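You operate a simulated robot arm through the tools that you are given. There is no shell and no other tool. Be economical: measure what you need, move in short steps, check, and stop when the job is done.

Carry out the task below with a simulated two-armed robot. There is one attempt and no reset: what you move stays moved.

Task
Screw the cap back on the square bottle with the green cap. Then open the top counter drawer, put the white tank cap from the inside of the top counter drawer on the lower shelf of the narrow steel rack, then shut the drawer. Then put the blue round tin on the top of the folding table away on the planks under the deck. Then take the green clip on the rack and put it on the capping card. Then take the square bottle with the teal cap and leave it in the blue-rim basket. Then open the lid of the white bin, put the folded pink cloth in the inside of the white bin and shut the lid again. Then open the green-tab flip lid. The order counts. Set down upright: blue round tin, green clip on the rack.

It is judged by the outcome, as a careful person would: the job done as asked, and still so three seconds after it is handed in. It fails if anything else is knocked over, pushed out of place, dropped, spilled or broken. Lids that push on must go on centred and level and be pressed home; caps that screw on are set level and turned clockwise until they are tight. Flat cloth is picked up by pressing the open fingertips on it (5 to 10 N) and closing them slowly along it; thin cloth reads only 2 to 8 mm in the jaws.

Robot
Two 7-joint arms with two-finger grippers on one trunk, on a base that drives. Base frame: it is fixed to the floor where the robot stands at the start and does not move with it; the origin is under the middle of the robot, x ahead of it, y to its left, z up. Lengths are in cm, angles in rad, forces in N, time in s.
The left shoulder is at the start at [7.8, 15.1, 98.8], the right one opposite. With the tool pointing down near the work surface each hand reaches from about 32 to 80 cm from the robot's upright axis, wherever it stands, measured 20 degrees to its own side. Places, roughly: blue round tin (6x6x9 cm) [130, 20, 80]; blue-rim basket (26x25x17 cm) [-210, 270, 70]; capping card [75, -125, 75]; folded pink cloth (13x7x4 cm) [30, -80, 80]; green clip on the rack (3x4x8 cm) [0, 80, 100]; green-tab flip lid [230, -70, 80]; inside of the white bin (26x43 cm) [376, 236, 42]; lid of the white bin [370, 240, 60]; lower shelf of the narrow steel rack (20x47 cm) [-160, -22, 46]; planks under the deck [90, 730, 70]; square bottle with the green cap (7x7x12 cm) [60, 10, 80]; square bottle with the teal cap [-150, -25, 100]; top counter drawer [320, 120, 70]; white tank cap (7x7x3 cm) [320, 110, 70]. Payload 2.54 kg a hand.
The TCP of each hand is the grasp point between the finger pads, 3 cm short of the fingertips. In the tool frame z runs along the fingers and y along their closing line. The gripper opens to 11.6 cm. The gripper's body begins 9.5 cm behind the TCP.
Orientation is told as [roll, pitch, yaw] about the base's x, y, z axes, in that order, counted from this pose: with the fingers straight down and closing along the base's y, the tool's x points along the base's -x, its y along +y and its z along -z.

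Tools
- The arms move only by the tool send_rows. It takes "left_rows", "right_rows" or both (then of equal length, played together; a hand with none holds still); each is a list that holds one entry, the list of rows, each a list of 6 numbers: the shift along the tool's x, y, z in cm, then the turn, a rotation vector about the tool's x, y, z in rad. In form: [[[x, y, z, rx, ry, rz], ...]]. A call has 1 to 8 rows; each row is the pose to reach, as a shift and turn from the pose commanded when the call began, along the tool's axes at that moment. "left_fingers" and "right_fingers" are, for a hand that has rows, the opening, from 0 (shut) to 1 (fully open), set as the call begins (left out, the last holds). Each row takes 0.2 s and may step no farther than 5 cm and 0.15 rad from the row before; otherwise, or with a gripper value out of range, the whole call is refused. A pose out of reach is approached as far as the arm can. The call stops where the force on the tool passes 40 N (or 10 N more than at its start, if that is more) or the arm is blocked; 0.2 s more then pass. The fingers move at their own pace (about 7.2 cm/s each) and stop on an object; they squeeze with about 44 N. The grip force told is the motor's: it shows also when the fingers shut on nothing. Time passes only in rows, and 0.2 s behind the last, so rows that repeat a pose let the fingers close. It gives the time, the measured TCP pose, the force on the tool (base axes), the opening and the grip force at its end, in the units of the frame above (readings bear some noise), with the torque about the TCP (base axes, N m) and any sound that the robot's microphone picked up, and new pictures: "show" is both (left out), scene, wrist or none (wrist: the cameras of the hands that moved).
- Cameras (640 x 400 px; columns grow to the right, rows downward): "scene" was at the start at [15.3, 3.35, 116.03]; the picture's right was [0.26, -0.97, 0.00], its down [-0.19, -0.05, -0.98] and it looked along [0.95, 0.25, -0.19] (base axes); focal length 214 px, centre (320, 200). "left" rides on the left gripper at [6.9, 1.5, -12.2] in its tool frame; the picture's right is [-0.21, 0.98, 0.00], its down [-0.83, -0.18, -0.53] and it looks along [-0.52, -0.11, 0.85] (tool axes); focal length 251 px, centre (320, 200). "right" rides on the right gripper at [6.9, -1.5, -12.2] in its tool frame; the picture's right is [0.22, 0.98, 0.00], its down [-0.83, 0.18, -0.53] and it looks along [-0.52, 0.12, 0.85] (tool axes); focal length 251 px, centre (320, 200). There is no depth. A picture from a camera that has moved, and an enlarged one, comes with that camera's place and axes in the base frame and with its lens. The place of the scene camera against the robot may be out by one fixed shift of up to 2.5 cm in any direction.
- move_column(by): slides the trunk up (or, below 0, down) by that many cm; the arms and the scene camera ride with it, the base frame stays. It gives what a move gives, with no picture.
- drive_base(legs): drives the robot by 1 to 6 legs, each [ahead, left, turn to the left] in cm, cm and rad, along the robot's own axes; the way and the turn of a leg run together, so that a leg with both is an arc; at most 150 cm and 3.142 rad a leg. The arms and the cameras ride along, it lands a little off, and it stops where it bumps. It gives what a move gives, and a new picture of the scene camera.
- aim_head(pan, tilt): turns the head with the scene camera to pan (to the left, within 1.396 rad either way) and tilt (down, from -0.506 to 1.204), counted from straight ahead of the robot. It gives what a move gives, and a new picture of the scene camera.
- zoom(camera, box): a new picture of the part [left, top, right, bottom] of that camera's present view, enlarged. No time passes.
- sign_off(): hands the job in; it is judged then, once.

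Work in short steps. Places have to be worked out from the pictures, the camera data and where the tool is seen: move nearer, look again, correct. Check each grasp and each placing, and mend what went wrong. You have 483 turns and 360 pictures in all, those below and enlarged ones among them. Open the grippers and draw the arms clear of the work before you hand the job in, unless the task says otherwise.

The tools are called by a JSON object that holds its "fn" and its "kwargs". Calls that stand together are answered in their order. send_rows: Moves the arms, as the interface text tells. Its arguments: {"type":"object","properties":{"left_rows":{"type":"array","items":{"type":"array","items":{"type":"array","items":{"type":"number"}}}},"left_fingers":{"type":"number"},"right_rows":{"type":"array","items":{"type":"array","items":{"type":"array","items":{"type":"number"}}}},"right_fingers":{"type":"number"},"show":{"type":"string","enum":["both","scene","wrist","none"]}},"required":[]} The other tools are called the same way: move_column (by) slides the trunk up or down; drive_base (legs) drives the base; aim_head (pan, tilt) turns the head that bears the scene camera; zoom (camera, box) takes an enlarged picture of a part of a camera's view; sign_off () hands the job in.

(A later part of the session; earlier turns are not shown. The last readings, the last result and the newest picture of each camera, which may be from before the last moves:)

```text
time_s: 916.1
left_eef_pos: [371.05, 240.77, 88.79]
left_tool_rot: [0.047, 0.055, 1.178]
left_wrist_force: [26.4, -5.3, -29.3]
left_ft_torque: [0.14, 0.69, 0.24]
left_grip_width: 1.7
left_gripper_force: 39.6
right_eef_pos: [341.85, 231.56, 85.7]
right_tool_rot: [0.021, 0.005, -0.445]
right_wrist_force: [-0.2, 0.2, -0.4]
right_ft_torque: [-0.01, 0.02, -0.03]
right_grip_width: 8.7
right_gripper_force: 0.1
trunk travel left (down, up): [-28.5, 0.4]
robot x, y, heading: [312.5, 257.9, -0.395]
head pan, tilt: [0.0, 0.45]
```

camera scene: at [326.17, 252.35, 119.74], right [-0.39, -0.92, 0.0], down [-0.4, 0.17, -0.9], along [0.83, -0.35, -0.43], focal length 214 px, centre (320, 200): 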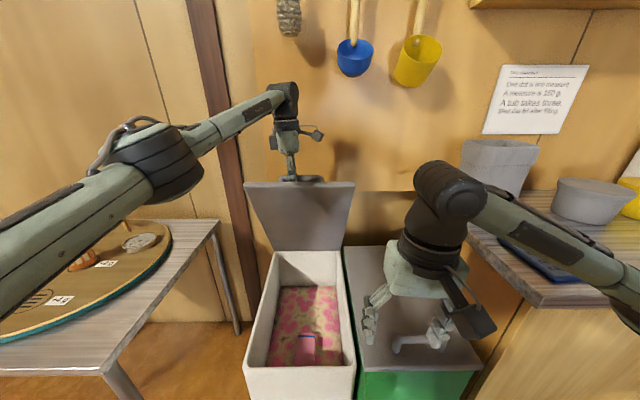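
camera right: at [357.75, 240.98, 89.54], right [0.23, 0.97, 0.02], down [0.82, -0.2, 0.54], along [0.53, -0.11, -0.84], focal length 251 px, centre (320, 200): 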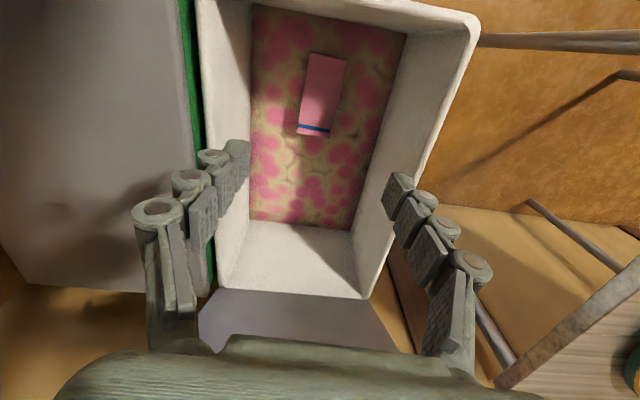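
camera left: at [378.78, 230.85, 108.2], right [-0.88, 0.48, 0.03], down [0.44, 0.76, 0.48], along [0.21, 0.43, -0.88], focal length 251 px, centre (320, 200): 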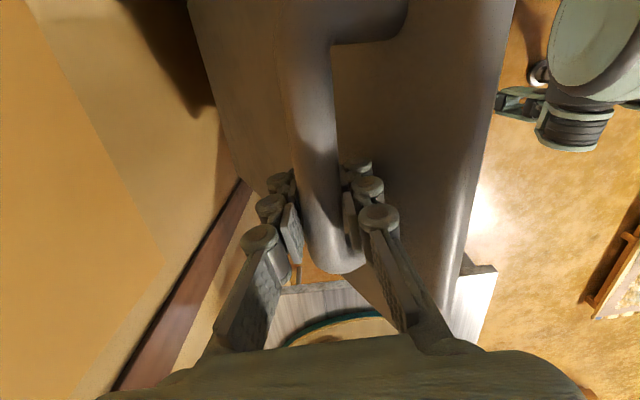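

{"fn": "send_rows", "kwargs": {"left_rows": [[[0, 1.9, 2.3, 0, 0, 0], [0, 3.8, 4.6, 0, 0, 0], [0, 5.5, 6.9, 0, 0, 0], [0, 7, 9.2, 0, 0, 0], [0, 8.4, 11.7, 0, 0, 0], [0, 9.6, 14.2, 0, 0, 0], [0, 10.5, 16.7, 0, 0, 0], [0, 11.3, 19.3, 0, 0, 0]]], "show": "both"}}

```text
time_s: 917.9
left_eef_pos: [359.5, 244.74, 70.17]
left_tool_rot: [0.038, 0.053, 1.181]
left_wrist_force: [37.5, 10.7, -9.2]
left_ft_torque: [-0.3, 0.67, 0.28]
left_grip_width: 1.81
left_gripper_force: 40.0
right_eef_pos: [341.6, 231.58, 85.97]
right_tool_rot: [0.02, 0.002, -0.447]
right_wrist_force: [0.9, 0.4, 0.1]
right_ft_torque: [0.01, -0.01, 0.02]
right_grip_width: 8.71
right_gripper_force: 0.1
trunk travel left (down, up): [-28.5, 0.4]
robot x, y, heading: [312.61, 257.13, -0.4]
head pan, tilt: [0.0, 0.45]
camera scene: at [326.9, 252.36, 119.6], right [-0.39, -0.92, 0.0], down [-0.4, 0.17, -0.9], along [0.83, -0.35, -0.44], focal length 214 px, centre (320, 200)
camera left: at [356.08, 239.43, 82.68], right [-0.82, 0.57, 0.03], down [0.51, 0.71, 0.48], along [0.26, 0.41, -0.88], focal length 251 px, centre (320, 200)
```

scene: 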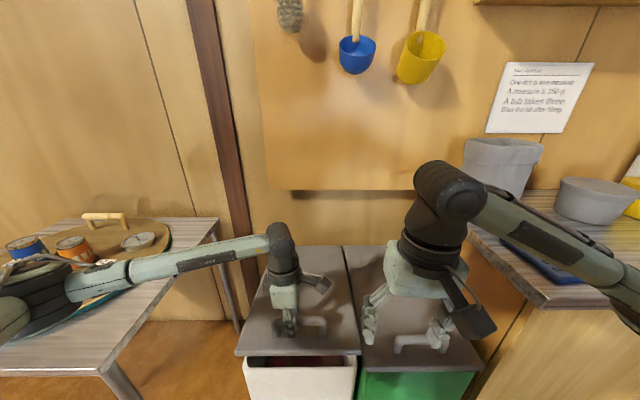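
left: 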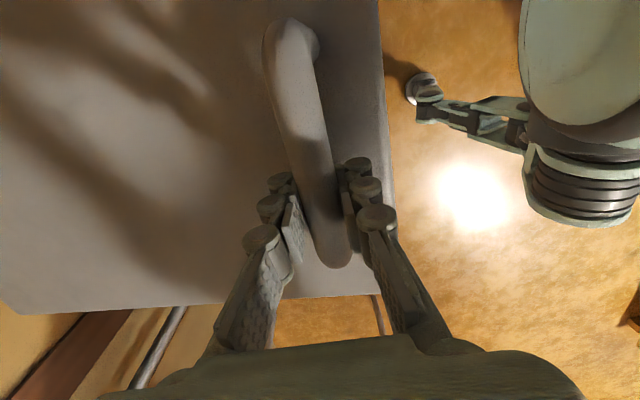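

Nearly shut. I press the last 5 cm down.

{"fn": "send_rows", "kwargs": {"left_rows": [[[0, -0.2, 1.5, 0, 0, 0], [0, -0.1, 3, 0, 0, 0], [0, 0.1, 4.5, 0, 0, 0], [0, 0.2, 5.6, 0, 0, 0]]], "show": "scene"}}

```text
time_s: 918.9
left_eef_pos: [358.25, 244.69, 64.79]
left_tool_rot: [0.05, 0.055, 1.174]
left_wrist_force: [9.4, 25.3, -1.3]
left_ft_torque: [-0.4, 0.16, 0.53]
left_grip_width: 1.75
left_gripper_force: 39.6
right_eef_pos: [341.29, 231.63, 85.94]
right_tool_rot: [0.017, -0.002, -0.445]
right_wrist_force: [0.2, 0.2, -0.1]
right_ft_torque: [0.02, 0.01, 0.0]
right_grip_width: 8.69
right_gripper_force: 0.0
trunk travel left (down, up): [-28.5, 0.4]
robot x, y, heading: [312.24, 257.25, -0.402]
head pan, tilt: [0.0, 0.45]
camera scene: at [326.65, 252.46, 119.65], right [-0.39, -0.92, 0.0], down [-0.4, 0.17, -0.9], along [0.83, -0.35, -0.44], focal length 214 px, centre (320, 200)
```

scene: 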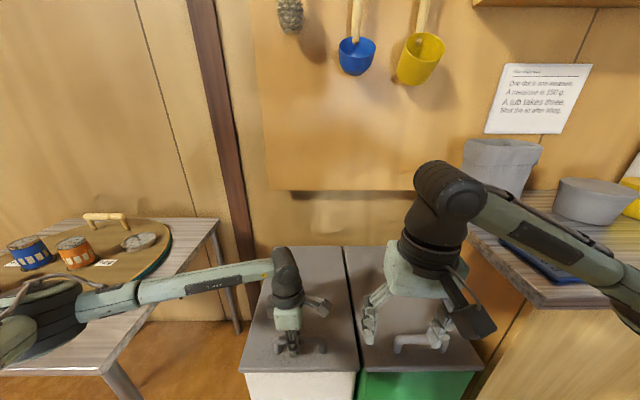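

The lid is down. I release the bar and raise the hand.

{"fn": "send_rows", "kwargs": {"left_rows": [[[0, 0, 0, 0, 0, 0], [0, 0, 0, 0, 0, 0], [0, 0, -3, 0, 0, 0], [0, 0, -7, 0, 0, 0], [0, 0, -11.5, 0, 0, 0], [0, 0, -16, 0, 0, 0], [0, 0, -20.5, 0, 0, 0], [0, 0, -25, 0, 0, 0]]], "left_fingers": 0.4, "show": "both"}}

```text
time_s: 920.7
left_eef_pos: [359.79, 244.97, 90.02]
left_tool_rot: [0.045, 0.058, 1.174]
left_wrist_force: [0.5, -0.1, 0.0]
left_ft_torque: [0.0, 0.0, -0.04]
left_grip_width: 4.63
left_gripper_force: 0.0
right_eef_pos: [341.34, 231.49, 86.01]
right_tool_rot: [0.019, -0.002, -0.444]
right_wrist_force: [0.6, 0.3, -0.2]
right_ft_torque: [0.0, 0.02, 0.0]
right_grip_width: 8.73
right_gripper_force: 0.1
trunk travel left (down, up): [-28.5, 0.4]
robot x, y, heading: [312.29, 257.43, -0.397]
head pan, tilt: [0.0, 0.45]
camera scene: at [326.57, 252.31, 119.64], right [-0.39, -0.92, 0.0], down [-0.4, 0.17, -0.9], along [0.83, -0.35, -0.43], focal length 214 px, centre (320, 200)
camera left: at [356.4, 239.9, 102.54], right [-0.81, 0.58, 0.03], down [0.52, 0.71, 0.48], along [0.25, 0.4, -0.88], focal length 251 px, centre (320, 200)
```

scene: 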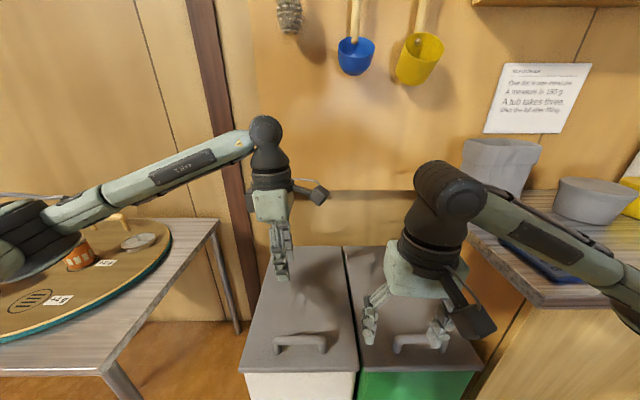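
left: 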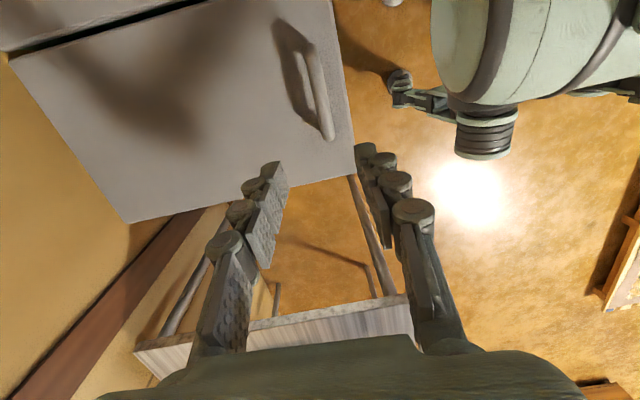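

The lid is shut. I turn the left hand back, raise both hands and back away.

{"fn": "send_rows", "kwargs": {"left_rows": [[[0, 0, -2, 0, 0, 0.15], [0, 0, -4, 0, 0, 0.3], [0, 0, -6, 0, 0, 0.45], [0, 0, -8, 0, 0, 0.6], [0, 0, -9, 0, 0, 0.75], [0, 0, -9, 0, 0, 0.9], [0, 0, -9, 0, 0, 1.05], [0, 0, -9, 0, 0, 1.2]]], "right_rows": [[[0, 0, -3, 0, 0, 0], [0, 0, -6, 0, 0, 0], [0, 0, -9, 0, 0, 0], [0, 0, -12, 0, 0, 0], [0, 0, -15, 0, 0, 0], [0, 0, -18, 0, 0, 0], [0, 0, -20, 0, 0, 0], [0, 0, -20, 0, 0, 0]]], "show": "none"}}

{"fn": "drive_base", "kwargs": {"legs": [[-15, -5, 0]]}}

```text
time_s: 922.5
left_eef_pos: [360.37, 245.64, 98.9]
left_tool_rot: [-0.039, 0.063, -0.032]
left_wrist_force: [0.9, -0.3, -0.5]
left_ft_torque: [0.01, -0.03, 0.0]
left_grip_width: 4.61
left_gripper_force: 0.1
right_eef_pos: [340.96, 231.33, 106.01]
right_tool_rot: [0.017, -0.002, -0.446]
right_wrist_force: [-0.6, 1.4, 0.5]
right_ft_torque: [-0.01, -0.01, 0.0]
right_grip_width: 8.69
right_gripper_force: 0.0
trunk travel left (down, up): [-28.5, 0.4]
robot x, y, heading: [312.59, 257.46, -0.396]
head pan, tilt: [0.0, 0.45]
```

```text
time_s: 923.9
left_eef_pos: [344.73, 246.89, 98.85]
left_tool_rot: [-0.039, 0.06, -0.028]
left_wrist_force: [-0.3, -0.4, 0.5]
left_ft_torque: [0.01, -0.03, -0.04]
left_grip_width: 4.66
left_gripper_force: 0.1
right_eef_pos: [325.34, 232.54, 105.94]
right_tool_rot: [0.018, -0.001, -0.443]
right_wrist_force: [-0.2, 0.0, 0.3]
right_ft_torque: [0.02, -0.02, 0.0]
right_grip_width: 8.71
right_gripper_force: 0.0
trunk travel left (down, up): [-28.5, 0.4]
robot x, y, heading: [296.8, 258.7, -0.398]
head pan, tilt: [0.0, 0.45]
camera scene: at [310.85, 253.55, 119.66], right [-0.39, -0.92, 0.0], down [-0.4, 0.17, -0.9], along [0.83, -0.35, -0.43], focal length 214 px, centre (320, 200)
```

scene: 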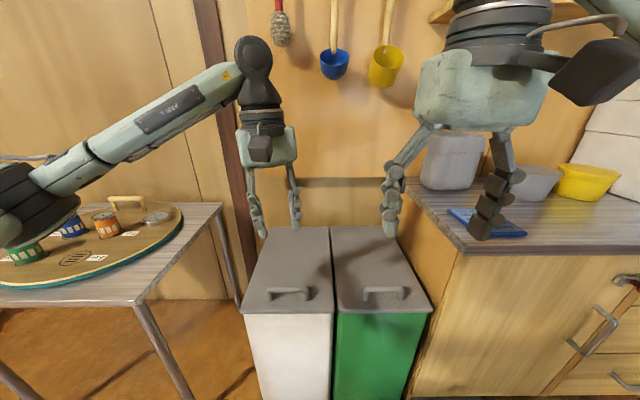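

Everything around is in place. I straighten the left hand and drive back to the bench with the flip lid.

{"fn": "send_rows", "kwargs": {"left_rows": [[[0, 0, -1, -0.013, -0.02, 0.124], [0, 0, -2, -0.026, -0.04, 0.248], [0, 0, -3, -0.039, -0.06, 0.372]]], "left_fingers": 0.5, "show": "none"}}

{"fn": "drive_base", "kwargs": {"legs": [[0, 0, -1.57], [110, 0, 0], [110, 0, 0], [100, 0, 0], [0, 0, 1.57]]}}

```text
time_s: 924.7
left_eef_pos: [344.9, 246.92, 101.67]
left_tool_rot: [-0.009, -0.006, -0.4]
left_wrist_force: [-0.7, -0.1, -0.7]
left_ft_torque: [-0.03, -0.02, -0.03]
left_grip_width: 5.8
left_gripper_force: 0.1
right_eef_pos: [325.35, 232.54, 106.09]
right_tool_rot: [0.02, -0.001, -0.443]
right_wrist_force: [0.4, -0.7, -0.1]
right_ft_torque: [0.0, 0.0, 0.02]
right_grip_width: 8.72
right_gripper_force: 0.0
trunk travel left (down, up): [-28.5, 0.4]
robot x, y, heading: [296.9, 258.83, -0.394]
head pan, tilt: [0.0, 0.45]
```

```text
time_s: 948.0
left_eef_pos: [218.08, -44.28, 101.78]
left_tool_rot: [-0.008, -0.006, -0.44]
left_wrist_force: [-0.2, 0.2, -0.5]
left_ft_torque: [0.01, 0.0, 0.0]
left_grip_width: 5.82
left_gripper_force: 0.1
right_eef_pos: [197.97, -57.92, 105.9]
right_tool_rot: [0.018, 0.0, -0.484]
right_wrist_force: [0.4, -0.1, 0.6]
right_ft_torque: [0.01, 0.01, -0.02]
right_grip_width: 8.67
right_gripper_force: 0.1
trunk travel left (down, up): [-28.5, 0.4]
robot x, y, heading: [170.42, -30.37, -0.441]
head pan, tilt: [0.0, 0.45]
camera scene: at [184.3, -36.28, 119.64], right [-0.43, -0.91, 0.0], down [-0.39, 0.18, -0.9], along [0.81, -0.38, -0.44], focal length 214 px, centre (320, 200)
```

scene: 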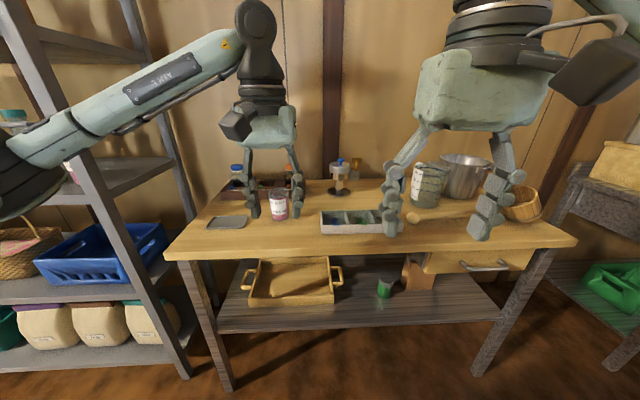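

{"fn": "zoom", "kwargs": {"camera": "scene", "box": [210, 140, 450, 260]}}

```text
2.67 times, centred on (330, 200) of scene
camera zoom: at [184.3, -36.28, 119.64], right [-0.43, -0.91, 0.0], down [-0.39, 0.18, -0.9], along [0.81, -0.38, -0.44], focal length 572 px, centre (293, 200)
```

zoom: 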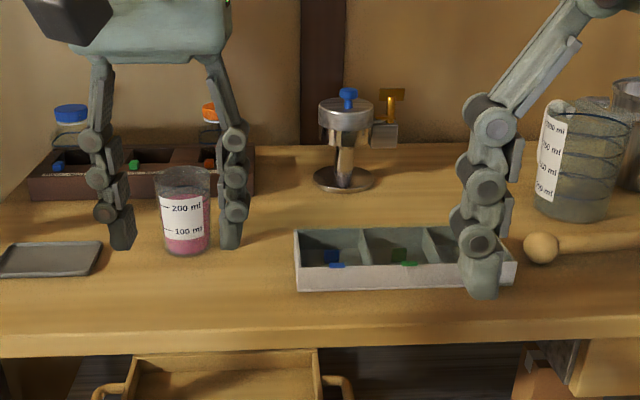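

I move the right hand aside and take a wrist-camera look at the compartment box with coloured tabs.

{"fn": "send_rows", "kwargs": {"right_rows": [[[3, -3, -1, 0, 0, 0], [6, -6, -2, 0, 0, 0]]], "left_rows": [[[0, -3, 0, 0, 0, 0], [0, -6, 0, 0, 0, 0]]], "show": "both"}}

{"fn": "zoom", "kwargs": {"camera": "scene", "box": [300, 190, 420, 250]}}

```text
time_s: 948.6
left_eef_pos: [215.45, -49.77, 102.07]
left_tool_rot: [-0.008, -0.007, -0.439]
left_wrist_force: [0.0, -0.1, 0.3]
left_ft_torque: [0.02, -0.02, 0.02]
left_grip_width: 5.78
left_gripper_force: 0.0
right_eef_pos: [189.78, -60.42, 107.91]
right_tool_rot: [0.021, 0.0, -0.486]
right_wrist_force: [-0.1, -0.3, 0.9]
right_ft_torque: [0.03, -0.02, 0.02]
right_grip_width: 8.71
right_gripper_force: 0.0
trunk travel left (down, up): [-28.5, 0.4]
robot x, y, heading: [170.19, -30.52, -0.432]
head pan, tilt: [0.0, 0.45]
camera scene: at [184.22, -36.33, 119.65], right [-0.43, -0.91, 0.0], down [-0.39, 0.19, -0.9], along [0.82, -0.38, -0.43], focal length 214 px, centre (320, 200)
camera right: at [182.71, -58.72, 119.98], right [0.27, 0.96, 0.02], down [0.81, -0.23, 0.54], along [0.52, -0.13, -0.84], focal length 251 px, centre (320, 200)
camera left: at [209.68, -45.27, 114.04], right [0.61, 0.79, -0.01], down [0.67, -0.51, 0.54], along [0.43, -0.34, -0.84], focal length 251 px, centre (320, 200)
```

scene: 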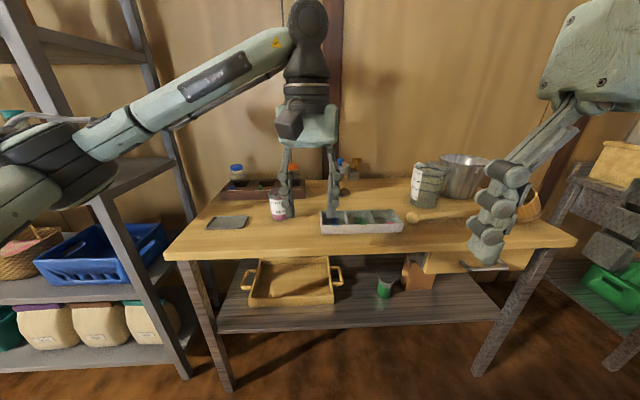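
right: 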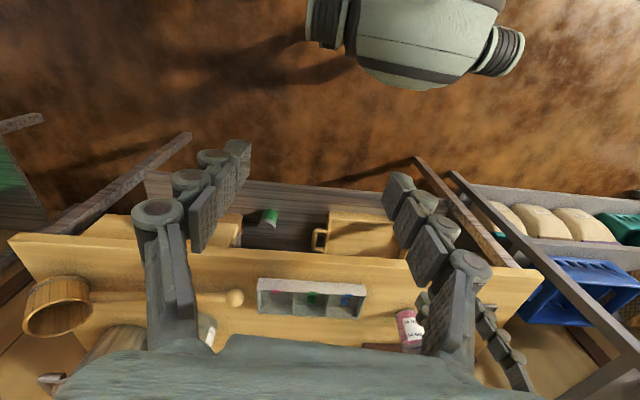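
left: 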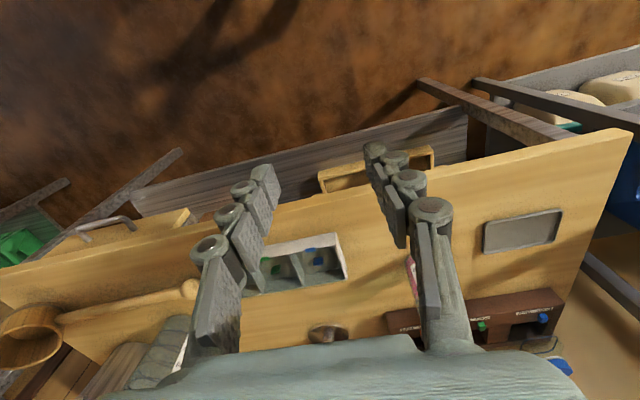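

```text
5.33 times, centred on (360, 220) of scene
camera zoom: at [184.22, -36.33, 119.65], right [-0.43, -0.91, 0.0], down [-0.39, 0.19, -0.9], along [0.82, -0.38, -0.43], focal length 1144 px, centre (107, 93)
```

zoom: 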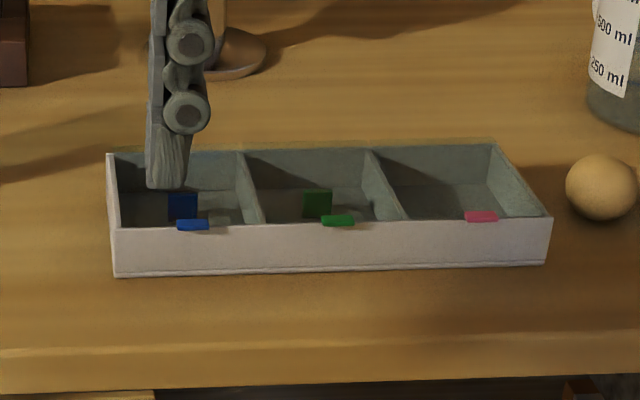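

The grey box has three clear flip lids with blue, green and pink tabs over the front edge; the green tab is at about [235.5, -75.5, 80]. I drive closer and bring the right hand, closed and tilted, in front of it.

{"fn": "drive_base", "kwargs": {"legs": [[19, 0, 0.03]]}}

{"fn": "send_rows", "kwargs": {"right_rows": [[[-1.5, 0, 2.5, 0, -0.15, 0], [-3, 0, 5, 0, -0.3, 0], [-4.5, 0, 7.5, 0, -0.45, 0], [-6, 0, 10, 0, -0.6, 0], [-7.5, 0, 12, 0, -0.75, 0], [-9, 0, 14, 0, -0.9, 0]]], "right_fingers": 0, "show": "both"}}

```text
time_s: 950.2
left_eef_pos: [233.79, -56.41, 101.99]
left_tool_rot: [-0.01, -0.007, -0.408]
left_wrist_force: [-0.1, -0.4, 0.5]
left_ft_torque: [0.01, 0.06, -0.01]
left_grip_width: 5.82
left_gripper_force: 0.0
right_eef_pos: [208.71, -67.66, 107.93]
right_tool_rot: [0.02, 0.001, -0.456]
right_wrist_force: [0.5, 0.4, -0.4]
right_ft_torque: [0.02, 0.04, -0.03]
right_grip_width: 8.71
right_gripper_force: 0.2
trunk travel left (down, up): [-28.5, 0.4]
robot x, y, heading: [187.99, -38.48, -0.411]
head pan, tilt: [0.0, 0.45]
camera scene: at [202.4, -43.85, 119.63], right [-0.4, -0.92, 0.0], down [-0.4, 0.17, -0.9], along [0.83, -0.36, -0.44], focal length 214 px, centre (320, 200)
```

scene: 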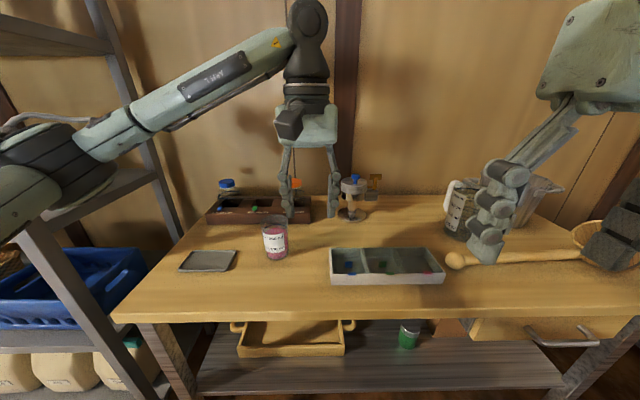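

```text
time_s: 951.6
left_eef_pos: [234.02, -56.43, 101.97]
left_tool_rot: [-0.008, -0.009, -0.407]
left_wrist_force: [-0.3, 0.8, -0.1]
left_ft_torque: [0.0, -0.01, 0.01]
left_grip_width: 5.79
left_gripper_force: 0.0
right_eef_pos: [227.26, -73.2, 97.9]
right_tool_rot: [0.028, -0.898, -0.473]
right_wrist_force: [0.1, 1.2, -0.3]
right_ft_torque: [0.04, 0.04, 0.0]
right_grip_width: 0.0
right_gripper_force: 28.8
right hand out of reach, approached as far as the arm can: row 3, 4, 5, 6
trunk travel left (down, up): [-28.5, 0.4]
robot x, y, heading: [188.27, -38.32, -0.404]
head pan, tilt: [0.0, 0.45]
camera scene: at [202.41, -43.85, 119.63], right [-0.4, -0.92, 0.0], down [-0.4, 0.17, -0.9], along [0.83, -0.36, -0.44], focal length 214 px, centre (320, 200)
camera right: at [214.13, -68.52, 99.95], right [0.31, 0.94, -0.15], down [0.16, 0.1, 0.98], along [0.94, -0.33, -0.12], focal length 251 px, centre (320, 200)
```

scene: 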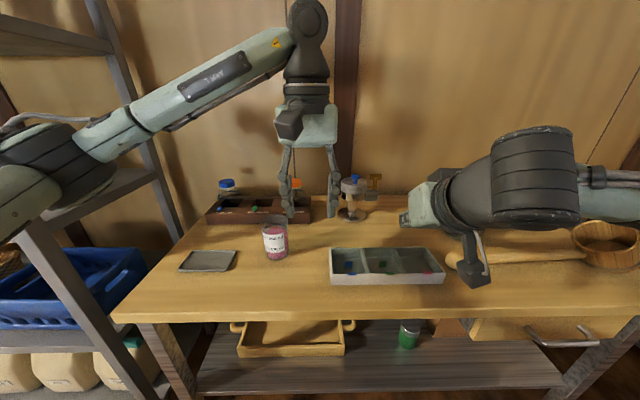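
right: 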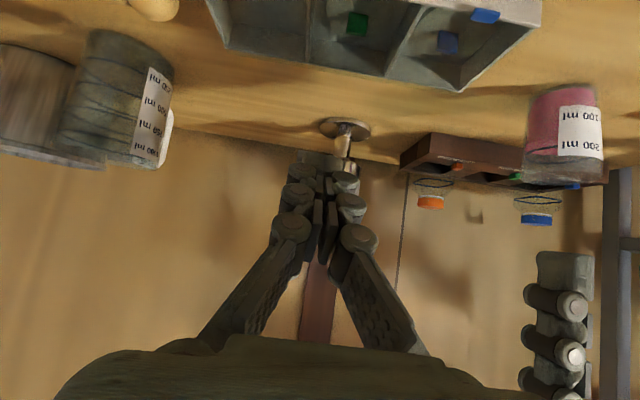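

{"fn": "zoom", "kwargs": {"camera": "scene", "box": [315, 235, 465, 295]}}

```text
4.27 times, centred on (390, 265) of scene
camera zoom: at [202.41, -43.85, 119.63], right [-0.4, -0.92, 0.0], down [-0.4, 0.17, -0.9], along [0.83, -0.36, -0.44], focal length 915 px, centre (21, -77)
```

zoom: 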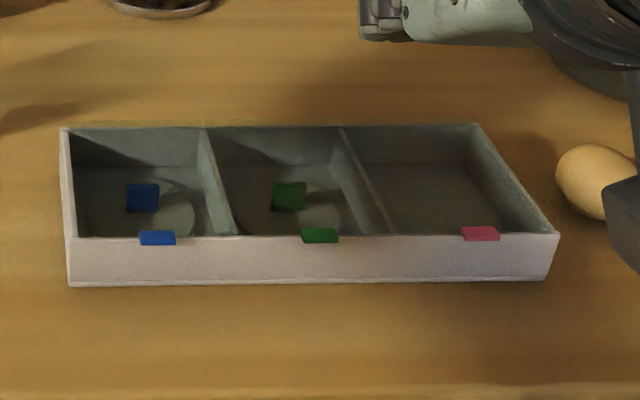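

The green tab is at about [229.5, -72.8, 83.7], close to the bench's front edge. I back 8 cm for arm room and bring the fingertips in front of and just below the tab.

{"fn": "drive_base", "kwargs": {"legs": [[-8, 0, 0]]}}

{"fn": "send_rows", "kwargs": {"right_rows": [[[2.5, 0, 2, 0, 0, 0], [5, 0, 4, 0, 0, 0], [7.5, 0.3, 6, 0, 0, 0], [10, 0.6, 8, 0, 0, 0], [12.5, 1, 10, 0, 0, 0], [12.5, 1, 10, 0, 0, 0]]], "show": "both"}}

```text
time_s: 952.7
left_eef_pos: [226.69, -53.15, 102.09]
left_tool_rot: [-0.009, -0.01, -0.406]
left_wrist_force: [0.4, 0.0, -0.1]
left_ft_torque: [-0.01, -0.01, -0.04]
left_grip_width: 5.79
left_gripper_force: 0.0
right_eef_pos: [219.91, -69.95, 97.87]
right_tool_rot: [0.031, -0.901, -0.479]
right_wrist_force: [0.0, 0.2, -0.2]
right_ft_torque: [0.02, -0.01, 0.01]
right_grip_width: 0.0
right_gripper_force: 28.4
trunk travel left (down, up): [-28.5, 0.4]
robot x, y, heading: [180.84, -35.38, -0.406]
head pan, tilt: [0.0, 0.45]
camera scene: at [195.06, -40.69, 119.66], right [-0.39, -0.92, 0.0], down [-0.4, 0.17, -0.9], along [0.83, -0.36, -0.43], focal length 214 px, centre (320, 200)
```

scene: 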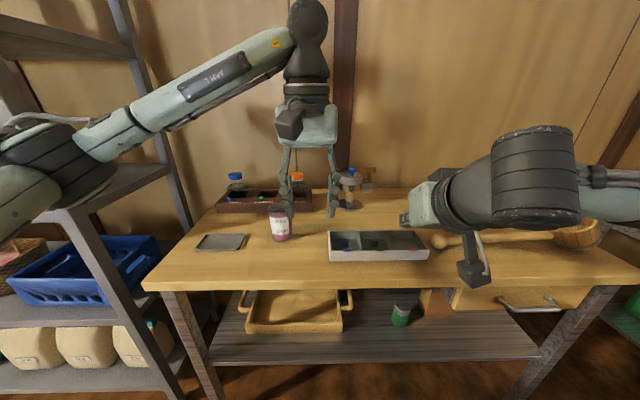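

```text
time_s: 954.1
left_eef_pos: [226.79, -53.24, 101.98]
left_tool_rot: [-0.008, -0.006, -0.407]
left_wrist_force: [-0.8, 0.5, 0.2]
left_ft_torque: [0.01, -0.01, 0.0]
left_grip_width: 5.79
left_gripper_force: 0.0
right_eef_pos: [220.63, -68.85, 81.75]
right_tool_rot: [0.032, -0.898, -0.475]
right_wrist_force: [-0.4, 0.3, 0.7]
right_ft_torque: [0.01, 0.0, -0.02]
right_grip_width: 0.0
right_gripper_force: 28.5
right hand out of reach, approached as far as the arm can: row 1, 2, 3, 4
trunk travel left (down, up): [-28.5, 0.4]
robot x, y, heading: [181.29, -35.1, -0.406]
head pan, tilt: [0.0, 0.45]
camera scene: at [195.13, -40.72, 119.65], right [-0.39, -0.92, 0.0], down [-0.4, 0.17, -0.9], along [0.83, -0.36, -0.44], focal length 214 px, centre (320, 200)
camera right: at [207.5, -64.25, 83.97], right [0.31, 0.94, -0.15], down [0.16, 0.1, 0.98], along [0.94, -0.33, -0.12], focal length 251 px, centre (320, 200)
```

scene: 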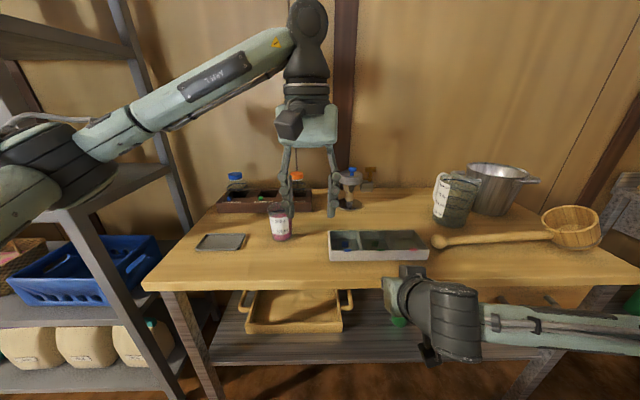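
right: 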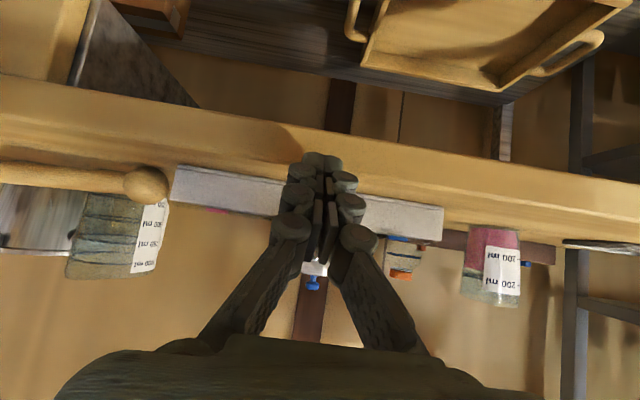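

I see the box is about 4 cm tall on the bench (top z≈83.4). I raise 1 cm and move forward until the fingertips are under the tab's front.

{"fn": "send_rows", "kwargs": {"right_rows": [[[-1.5, 0, 0.2, 0, 0, 0], [-2.5, 0, 1.6, 0, 0, 0], [-3.5, 0, 3, 0, 0, 0], [-4.5, 0, 4.1, 0, 0, 0], [-4.5, 0, 4.1, 0, 0, 0]]], "show": "both"}}

{"fn": "zoom", "kwargs": {"camera": "scene", "box": [310, 210, 470, 300]}}

```text
time_s: 955.3
left_eef_pos: [226.76, -53.19, 101.96]
left_tool_rot: [-0.011, -0.006, -0.406]
left_wrist_force: [0.4, -0.4, 0.2]
left_ft_torque: [0.01, 0.02, -0.03]
left_grip_width: 5.8
left_gripper_force: 0.1
right_eef_pos: [226.07, -71.53, 82.92]
right_tool_rot: [0.031, -0.899, -0.477]
right_wrist_force: [0.2, 0.5, -0.7]
right_ft_torque: [0.02, 0.0, 0.02]
right_grip_width: 0.01
right_gripper_force: 28.7
trunk travel left (down, up): [-28.5, 0.4]
robot x, y, heading: [181.05, -35.37, -0.407]
head pan, tilt: [0.0, 0.45]
camera scene: at [195.13, -40.72, 119.64], right [-0.39, -0.92, 0.0], down [-0.4, 0.17, -0.9], along [0.83, -0.36, -0.44], focal length 214 px, centre (320, 200)
camera right: at [212.97, -66.99, 85.1], right [0.31, 0.94, -0.15], down [0.16, 0.1, 0.98], along [0.94, -0.33, -0.12], focal length 251 px, centre (320, 200)
```

scene: 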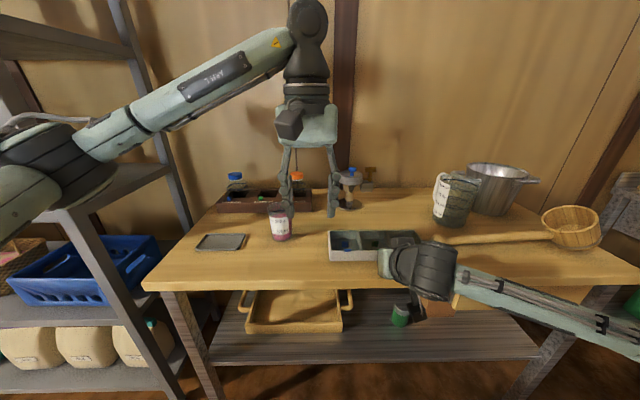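
right: 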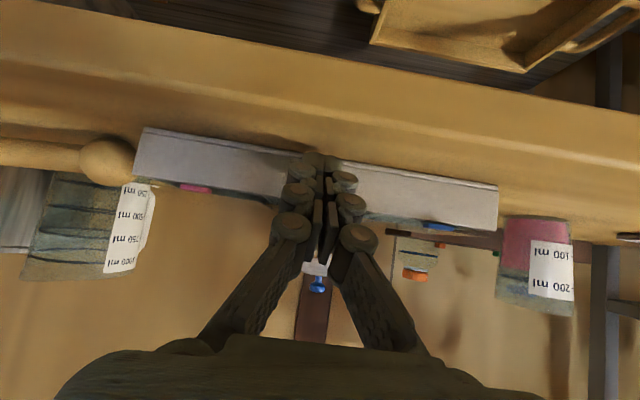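

```text
4.00 times, centred on (390, 255) of scene
camera zoom: at [195.13, -40.72, 119.64], right [-0.39, -0.92, 0.0], down [-0.4, 0.17, -0.9], along [0.83, -0.36, -0.44], focal length 858 px, centre (40, -20)
```

zoom: 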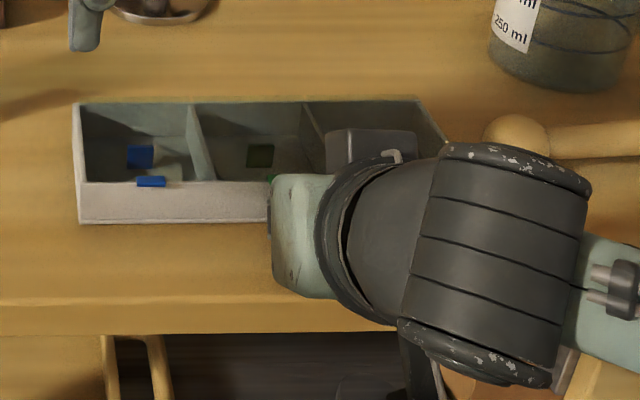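

Fingers are centred between the pink and blue tabs, i.e. at the green one. I go forward 1 cm and then up to catch the tab.

{"fn": "send_rows", "kwargs": {"right_rows": [[[-0.6, 0, 0.8, 0, 0, 0], [-0.6, 0, 0.8, 0, 0, 0], [-1.4, 0, 0.2, 0, 0, 0], [-2.2, 0, -0.45, 0, 0, 0]]], "show": "wrist"}}

{"fn": "zoom", "kwargs": {"camera": "scene", "box": [310, 210, 470, 300]}}

```text
time_s: 955.8
left_eef_pos: [226.34, -53.22, 102.06]
left_tool_rot: [-0.009, -0.013, -0.409]
left_wrist_force: [0.2, -0.6, -0.1]
left_ft_torque: [0.01, -0.01, -0.02]
left_grip_width: 5.79
left_gripper_force: 0.0
right_eef_pos: [226.29, -71.73, 82.92]
right_tool_rot: [0.029, -0.894, -0.47]
right_wrist_force: [-19.1, 5.2, 10.1]
right_ft_torque: [0.01, -0.11, 0.02]
right_grip_width: 0.01
right_gripper_force: 28.8
trunk travel left (down, up): [-28.5, 0.4]
robot x, y, heading: [180.59, -35.24, -0.41]
head pan, tilt: [0.0, 0.45]
stopped in row 2 (right hand): the force on the tool passed its limit at 46 N (the readings are from after the stop); the commanded pose is now the measured one
camera right: at [213.21, -67.12, 85.13], right [0.3, 0.94, -0.15], down [0.16, 0.1, 0.98], along [0.94, -0.32, -0.12], focal length 251 px, centre (320, 200)
```

right: 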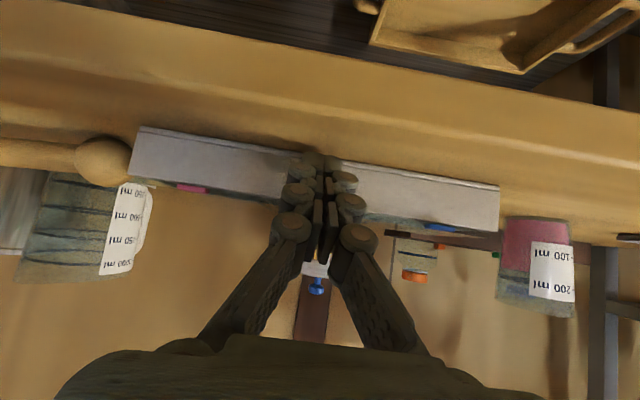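

```text
4.00 times, centred on (390, 255) of scene
camera zoom: at [194.77, -40.63, 119.71], right [-0.4, -0.92, 0.0], down [-0.4, 0.17, -0.9], along [0.83, -0.36, -0.43], focal length 858 px, centre (40, -20)
```

zoom: 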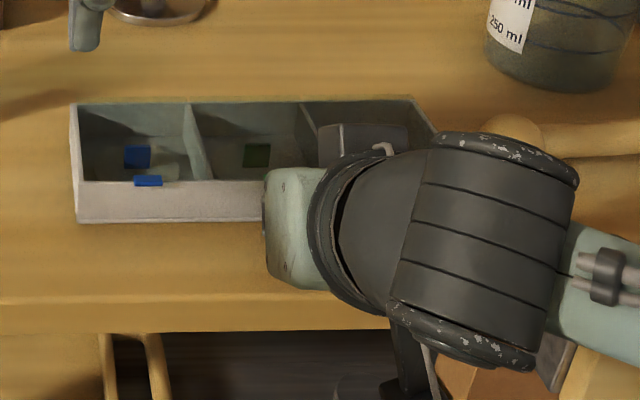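

The fingertips touch the box front. Now straight up to lift the tab.

{"fn": "send_rows", "kwargs": {"right_rows": [[[-0.2, 0, -0.6, 0, 0, 0], [-0.9, 0, -1.2, 0, 0, 0], [-1.7, 0, -1.8, 0, 0, 0], [-2.5, 0, -2.4, 0, 0, 0]]], "show": "wrist"}}

{"fn": "zoom", "kwargs": {"camera": "right", "box": [220, 120, 460, 270]}}

```text
time_s: 956.8
left_eef_pos: [226.73, -53.28, 101.95]
left_tool_rot: [-0.008, -0.006, -0.409]
left_wrist_force: [0.5, -0.2, -1.0]
left_ft_torque: [0.02, 0.0, 0.01]
left_grip_width: 5.8
left_gripper_force: 0.0
right_eef_pos: [226.21, -71.8, 86.03]
right_tool_rot: [0.028, -0.889, -0.473]
right_wrist_force: [0.7, -0.4, 0.1]
right_ft_torque: [0.0, -0.01, -0.03]
right_grip_width: 0.0
right_gripper_force: 28.8
trunk travel left (down, up): [-28.5, 0.4]
robot x, y, heading: [181.03, -35.88, -0.407]
head pan, tilt: [0.0, 0.45]
camera right: at [213.11, -67.19, 88.41], right [0.3, 0.94, -0.15], down [0.17, 0.1, 0.98], along [0.94, -0.32, -0.12], focal length 251 px, centre (320, 200)
```

right: 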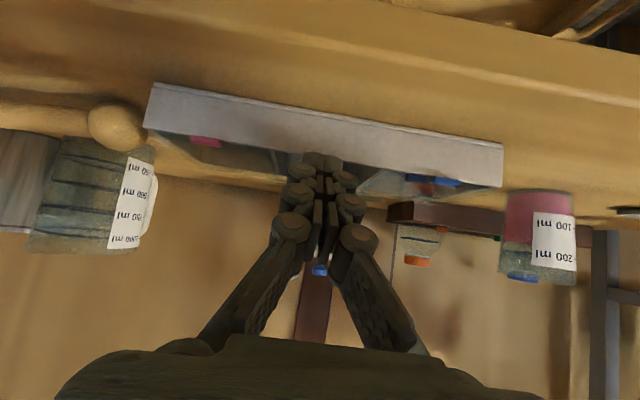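

```text
2.67 times, centred on (340, 195) of right
camera zoom: at [213.11, -67.19, 88.41], right [0.3, 0.94, -0.15], down [0.17, 0.1, 0.98], along [0.94, -0.32, -0.12], focal length 670 px, centre (267, 213)
```

zoom: 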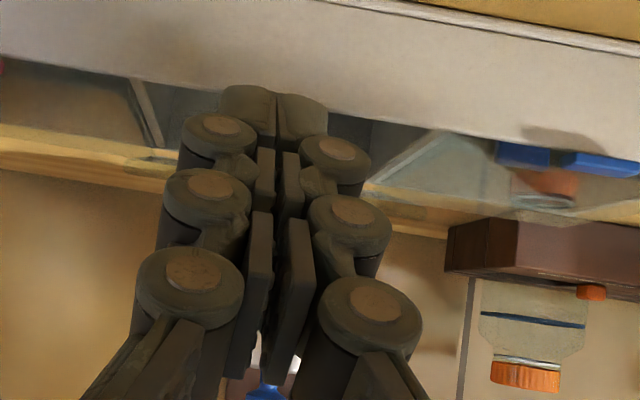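

{"fn": "zoom", "kwargs": {"camera": "scene", "box": [310, 210, 470, 300]}}

```text
4.00 times, centred on (390, 255) of scene
camera zoom: at [195.05, -40.71, 119.64], right [-0.4, -0.92, 0.0], down [-0.4, 0.17, -0.9], along [0.83, -0.36, -0.44], focal length 858 px, centre (40, -20)
```

zoom: 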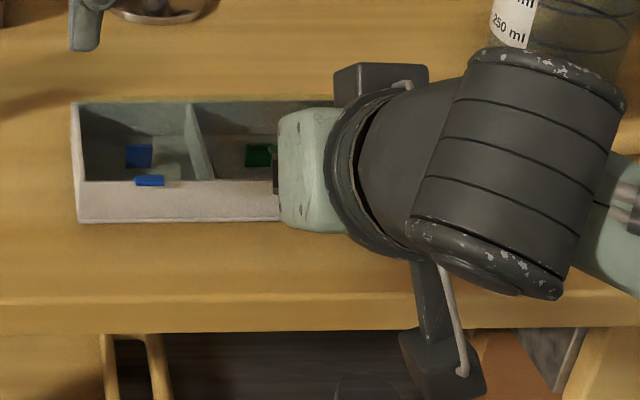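

I use the left wrist camera to see the tab from the side.

{"fn": "send_rows", "kwargs": {"left_rows": [[[2.5, -1.5, 0, 0, 0, 0], [5, -3, 0, 0, 0, 0]]], "show": "wrist"}}

{"fn": "zoom", "kwargs": {"camera": "left", "box": [150, 170, 390, 320]}}

```text
time_s: 957.4
left_eef_pos: [220.85, -54.02, 101.91]
left_tool_rot: [-0.009, -0.005, -0.408]
left_wrist_force: [1.0, 0.3, 0.1]
left_ft_torque: [-0.02, 0.01, -0.02]
left_grip_width: 5.79
left_gripper_force: 0.1
right_eef_pos: [226.21, -71.72, 86.24]
right_tool_rot: [0.031, -0.89, -0.474]
right_wrist_force: [-0.2, 0.3, 0.1]
right_ft_torque: [0.03, 0.0, 0.02]
right_grip_width: 0.0
right_gripper_force: 29.0
trunk travel left (down, up): [-28.5, 0.4]
robot x, y, heading: [180.75, -35.32, -0.409]
head pan, tilt: [0.0, 0.45]
camera left: at [215.0, -49.59, 114.02], right [0.58, 0.81, -0.01], down [0.68, -0.49, 0.54], along [0.44, -0.32, -0.84], focal length 251 px, centre (320, 200)
```

left: 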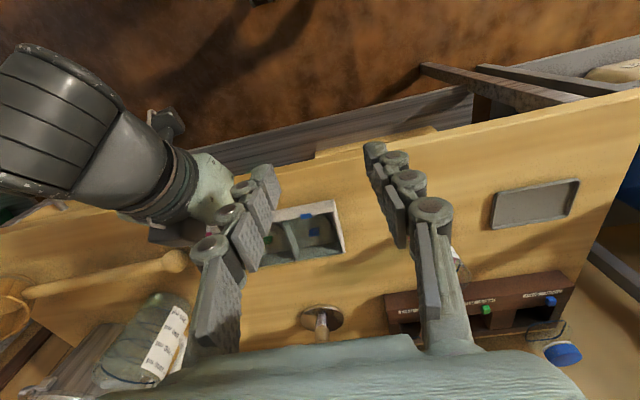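

```text
2.67 times, centred on (270, 245) of left
camera zoom: at [215.0, -49.59, 114.02], right [0.58, 0.81, -0.01], down [0.68, -0.49, 0.54], along [0.44, -0.32, -0.84], focal length 670 px, centre (453, 80)
```

zoom: 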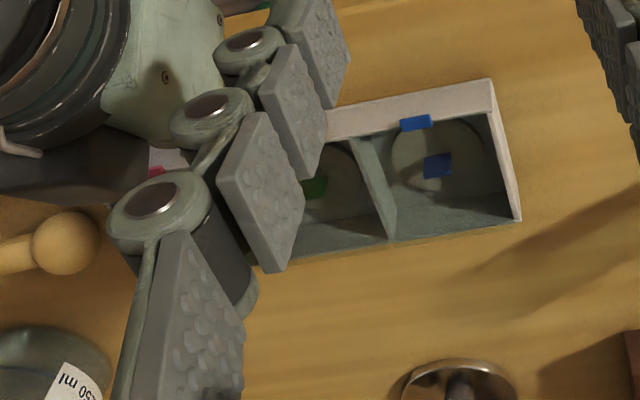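

{"fn": "send_rows", "kwargs": {"left_rows": [[[0, 0, -2, 0, 0, 0], [0, 0, -4, 0, 0, 0]]], "left_fingers": 1, "show": "none"}}

{"fn": "zoom", "kwargs": {"camera": "left", "box": [190, 170, 370, 290]}}

```text
time_s: 958.0
left_eef_pos: [220.96, -54.01, 105.99]
left_tool_rot: [-0.009, -0.008, -0.408]
left_wrist_force: [0.5, -0.7, -0.7]
left_ft_torque: [-0.02, 0.03, 0.01]
left_grip_width: 11.59
left_gripper_force: 0.1
right_eef_pos: [226.21, -71.75, 86.17]
right_tool_rot: [0.03, -0.889, -0.472]
right_wrist_force: [0.1, -0.7, -0.2]
right_ft_torque: [0.02, -0.01, -0.01]
right_grip_width: 0.0
right_gripper_force: 28.7
trunk travel left (down, up): [-28.5, 0.4]
robot x, y, heading: [180.81, -35.18, -0.406]
head pan, tilt: [0.0, 0.45]
```

```text
3.33 times, centred on (280, 230) of left
camera zoom: at [215.0, -49.6, 118.03], right [0.58, 0.81, -0.01], down [0.68, -0.49, 0.54], along [0.44, -0.32, -0.84], focal length 838 px, centre (453, 100)
```

zoom: 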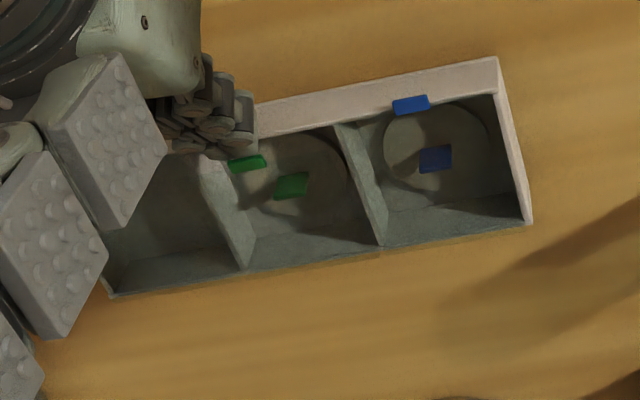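

Very useful: the green tab is already lifted about 1.5 cm, resting on the fingertips. I shift 1.3 cm toward its middle and raise along the lid's arc.

{"fn": "send_rows", "kwargs": {"right_rows": [[[-0.3, 0.7, -0.1, 0, 0, 0], [-0.5, 1.3, -0.2, 0, 0, 0], [-1.7, 1.3, -0.7, 0, 0, 0], [-2.96, 1.3, -1.11, 0, 0, 0]]], "show": "none"}}

{"fn": "zoom", "kwargs": {"camera": "left", "box": [190, 170, 370, 290]}}

```text
time_s: 959.0
left_eef_pos: [220.82, -53.99, 105.89]
left_tool_rot: [-0.008, -0.008, -0.408]
left_wrist_force: [0.6, -0.2, 0.1]
left_ft_torque: [0.0, 0.01, 0.01]
left_grip_width: 11.62
left_gripper_force: 0.1
right_eef_pos: [227.76, -71.03, 89.27]
right_tool_rot: [0.028, -0.888, -0.47]
right_wrist_force: [0.1, 0.1, 0.1]
right_ft_torque: [0.02, 0.0, 0.01]
right_grip_width: 0.01
right_gripper_force: 29.0
trunk travel left (down, up): [-28.5, 0.4]
robot x, y, heading: [180.59, -34.99, -0.403]
head pan, tilt: [0.0, 0.45]
```

```text
3.33 times, centred on (280, 230) of left
camera zoom: at [215.03, -49.59, 118.02], right [0.58, 0.81, -0.01], down [0.68, -0.49, 0.54], along [0.44, -0.32, -0.84], focal length 838 px, centre (453, 100)
```

zoom: 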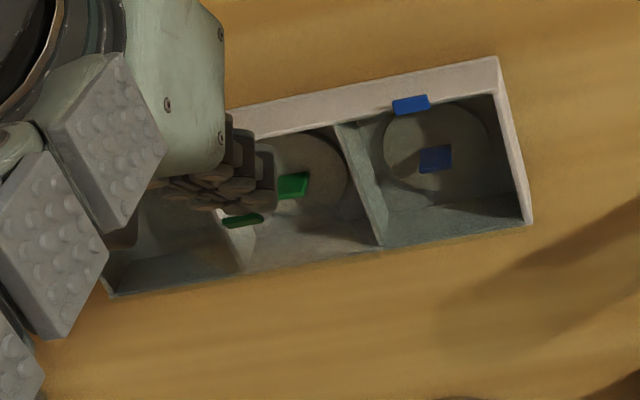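

The lid is coming up nicely. I continue up and forward.

{"fn": "send_rows", "kwargs": {"right_rows": [[[-1.8, 0, 0.2, 0, 0, 0], [-3.5, 0, 0.4, 0, 0, 0], [-5.2, 0, 1.2, 0, 0, 0], [-6.9, 0, 2.1, 0, 0, 0]]], "show": "none"}}

{"fn": "zoom", "kwargs": {"camera": "left", "box": [190, 170, 370, 290]}}

```text
time_s: 960.0
left_eef_pos: [220.89, -53.96, 105.97]
left_tool_rot: [-0.009, -0.007, -0.409]
left_wrist_force: [0.0, 0.0, 0.1]
left_ft_torque: [-0.02, 0.0, 0.02]
left_grip_width: 11.62
left_gripper_force: 0.1
right_eef_pos: [233.04, -73.83, 93.27]
right_tool_rot: [0.028, -0.889, -0.47]
right_wrist_force: [-0.2, 0.3, 0.1]
right_ft_torque: [-0.01, 0.02, -0.02]
right_grip_width: 0.0
right_gripper_force: 28.8
trunk travel left (down, up): [-28.5, 0.4]
robot x, y, heading: [180.64, -35.13, -0.404]
head pan, tilt: [0.0, 0.45]
```

```text
3.33 times, centred on (280, 230) of left
camera zoom: at [215.03, -49.58, 118.02], right [0.58, 0.81, -0.01], down [0.68, -0.49, 0.54], along [0.44, -0.32, -0.84], focal length 838 px, centre (453, 100)
```

zoom: 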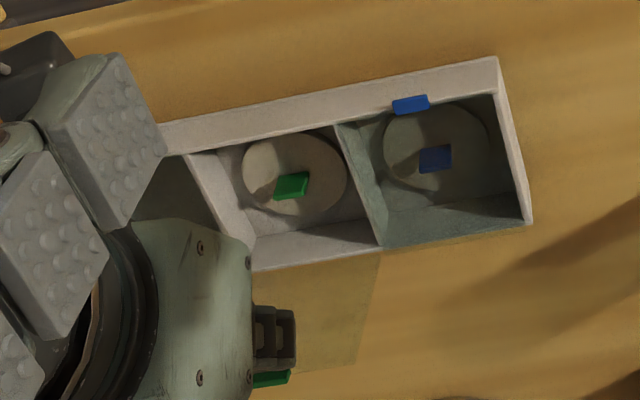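

The lid is up past the box's rear edge. I push forward a bit more to bring it fully over.

{"fn": "send_rows", "kwargs": {"right_rows": [[[-1, 0, 1.2, 0, 0, 0], [-2, 0, 2.3, 0, 0, 0], [-3, 0, 3.5, 0, 0, 0]]], "show": "none"}}

{"fn": "zoom", "kwargs": {"camera": "left", "box": [190, 170, 370, 320]}}

```text
time_s: 960.8
left_eef_pos: [220.79, -54.02, 106.04]
left_tool_rot: [-0.008, -0.009, -0.409]
left_wrist_force: [-0.4, -0.4, 0.4]
left_ft_torque: [0.01, 0.04, 0.03]
left_grip_width: 11.62
left_gripper_force: 0.1
right_eef_pos: [237.24, -75.71, 93.49]
right_tool_rot: [0.03, -0.889, -0.472]
right_wrist_force: [-0.8, 0.1, 0.2]
right_ft_torque: [0.0, 0.01, 0.01]
right_grip_width: 0.0
right_gripper_force: 28.8
trunk travel left (down, up): [-28.5, 0.4]
robot x, y, heading: [180.76, -35.35, -0.411]
head pan, tilt: [0.0, 0.45]
```

```text
2.67 times, centred on (280, 245) of left
camera zoom: at [215.04, -49.59, 118.01], right [0.58, 0.81, -0.01], down [0.68, -0.49, 0.54], along [0.44, -0.32, -0.84], focal length 670 px, centre (427, 80)
```

zoom: 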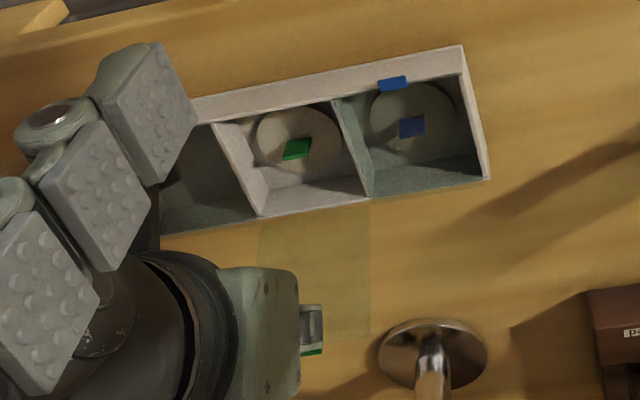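

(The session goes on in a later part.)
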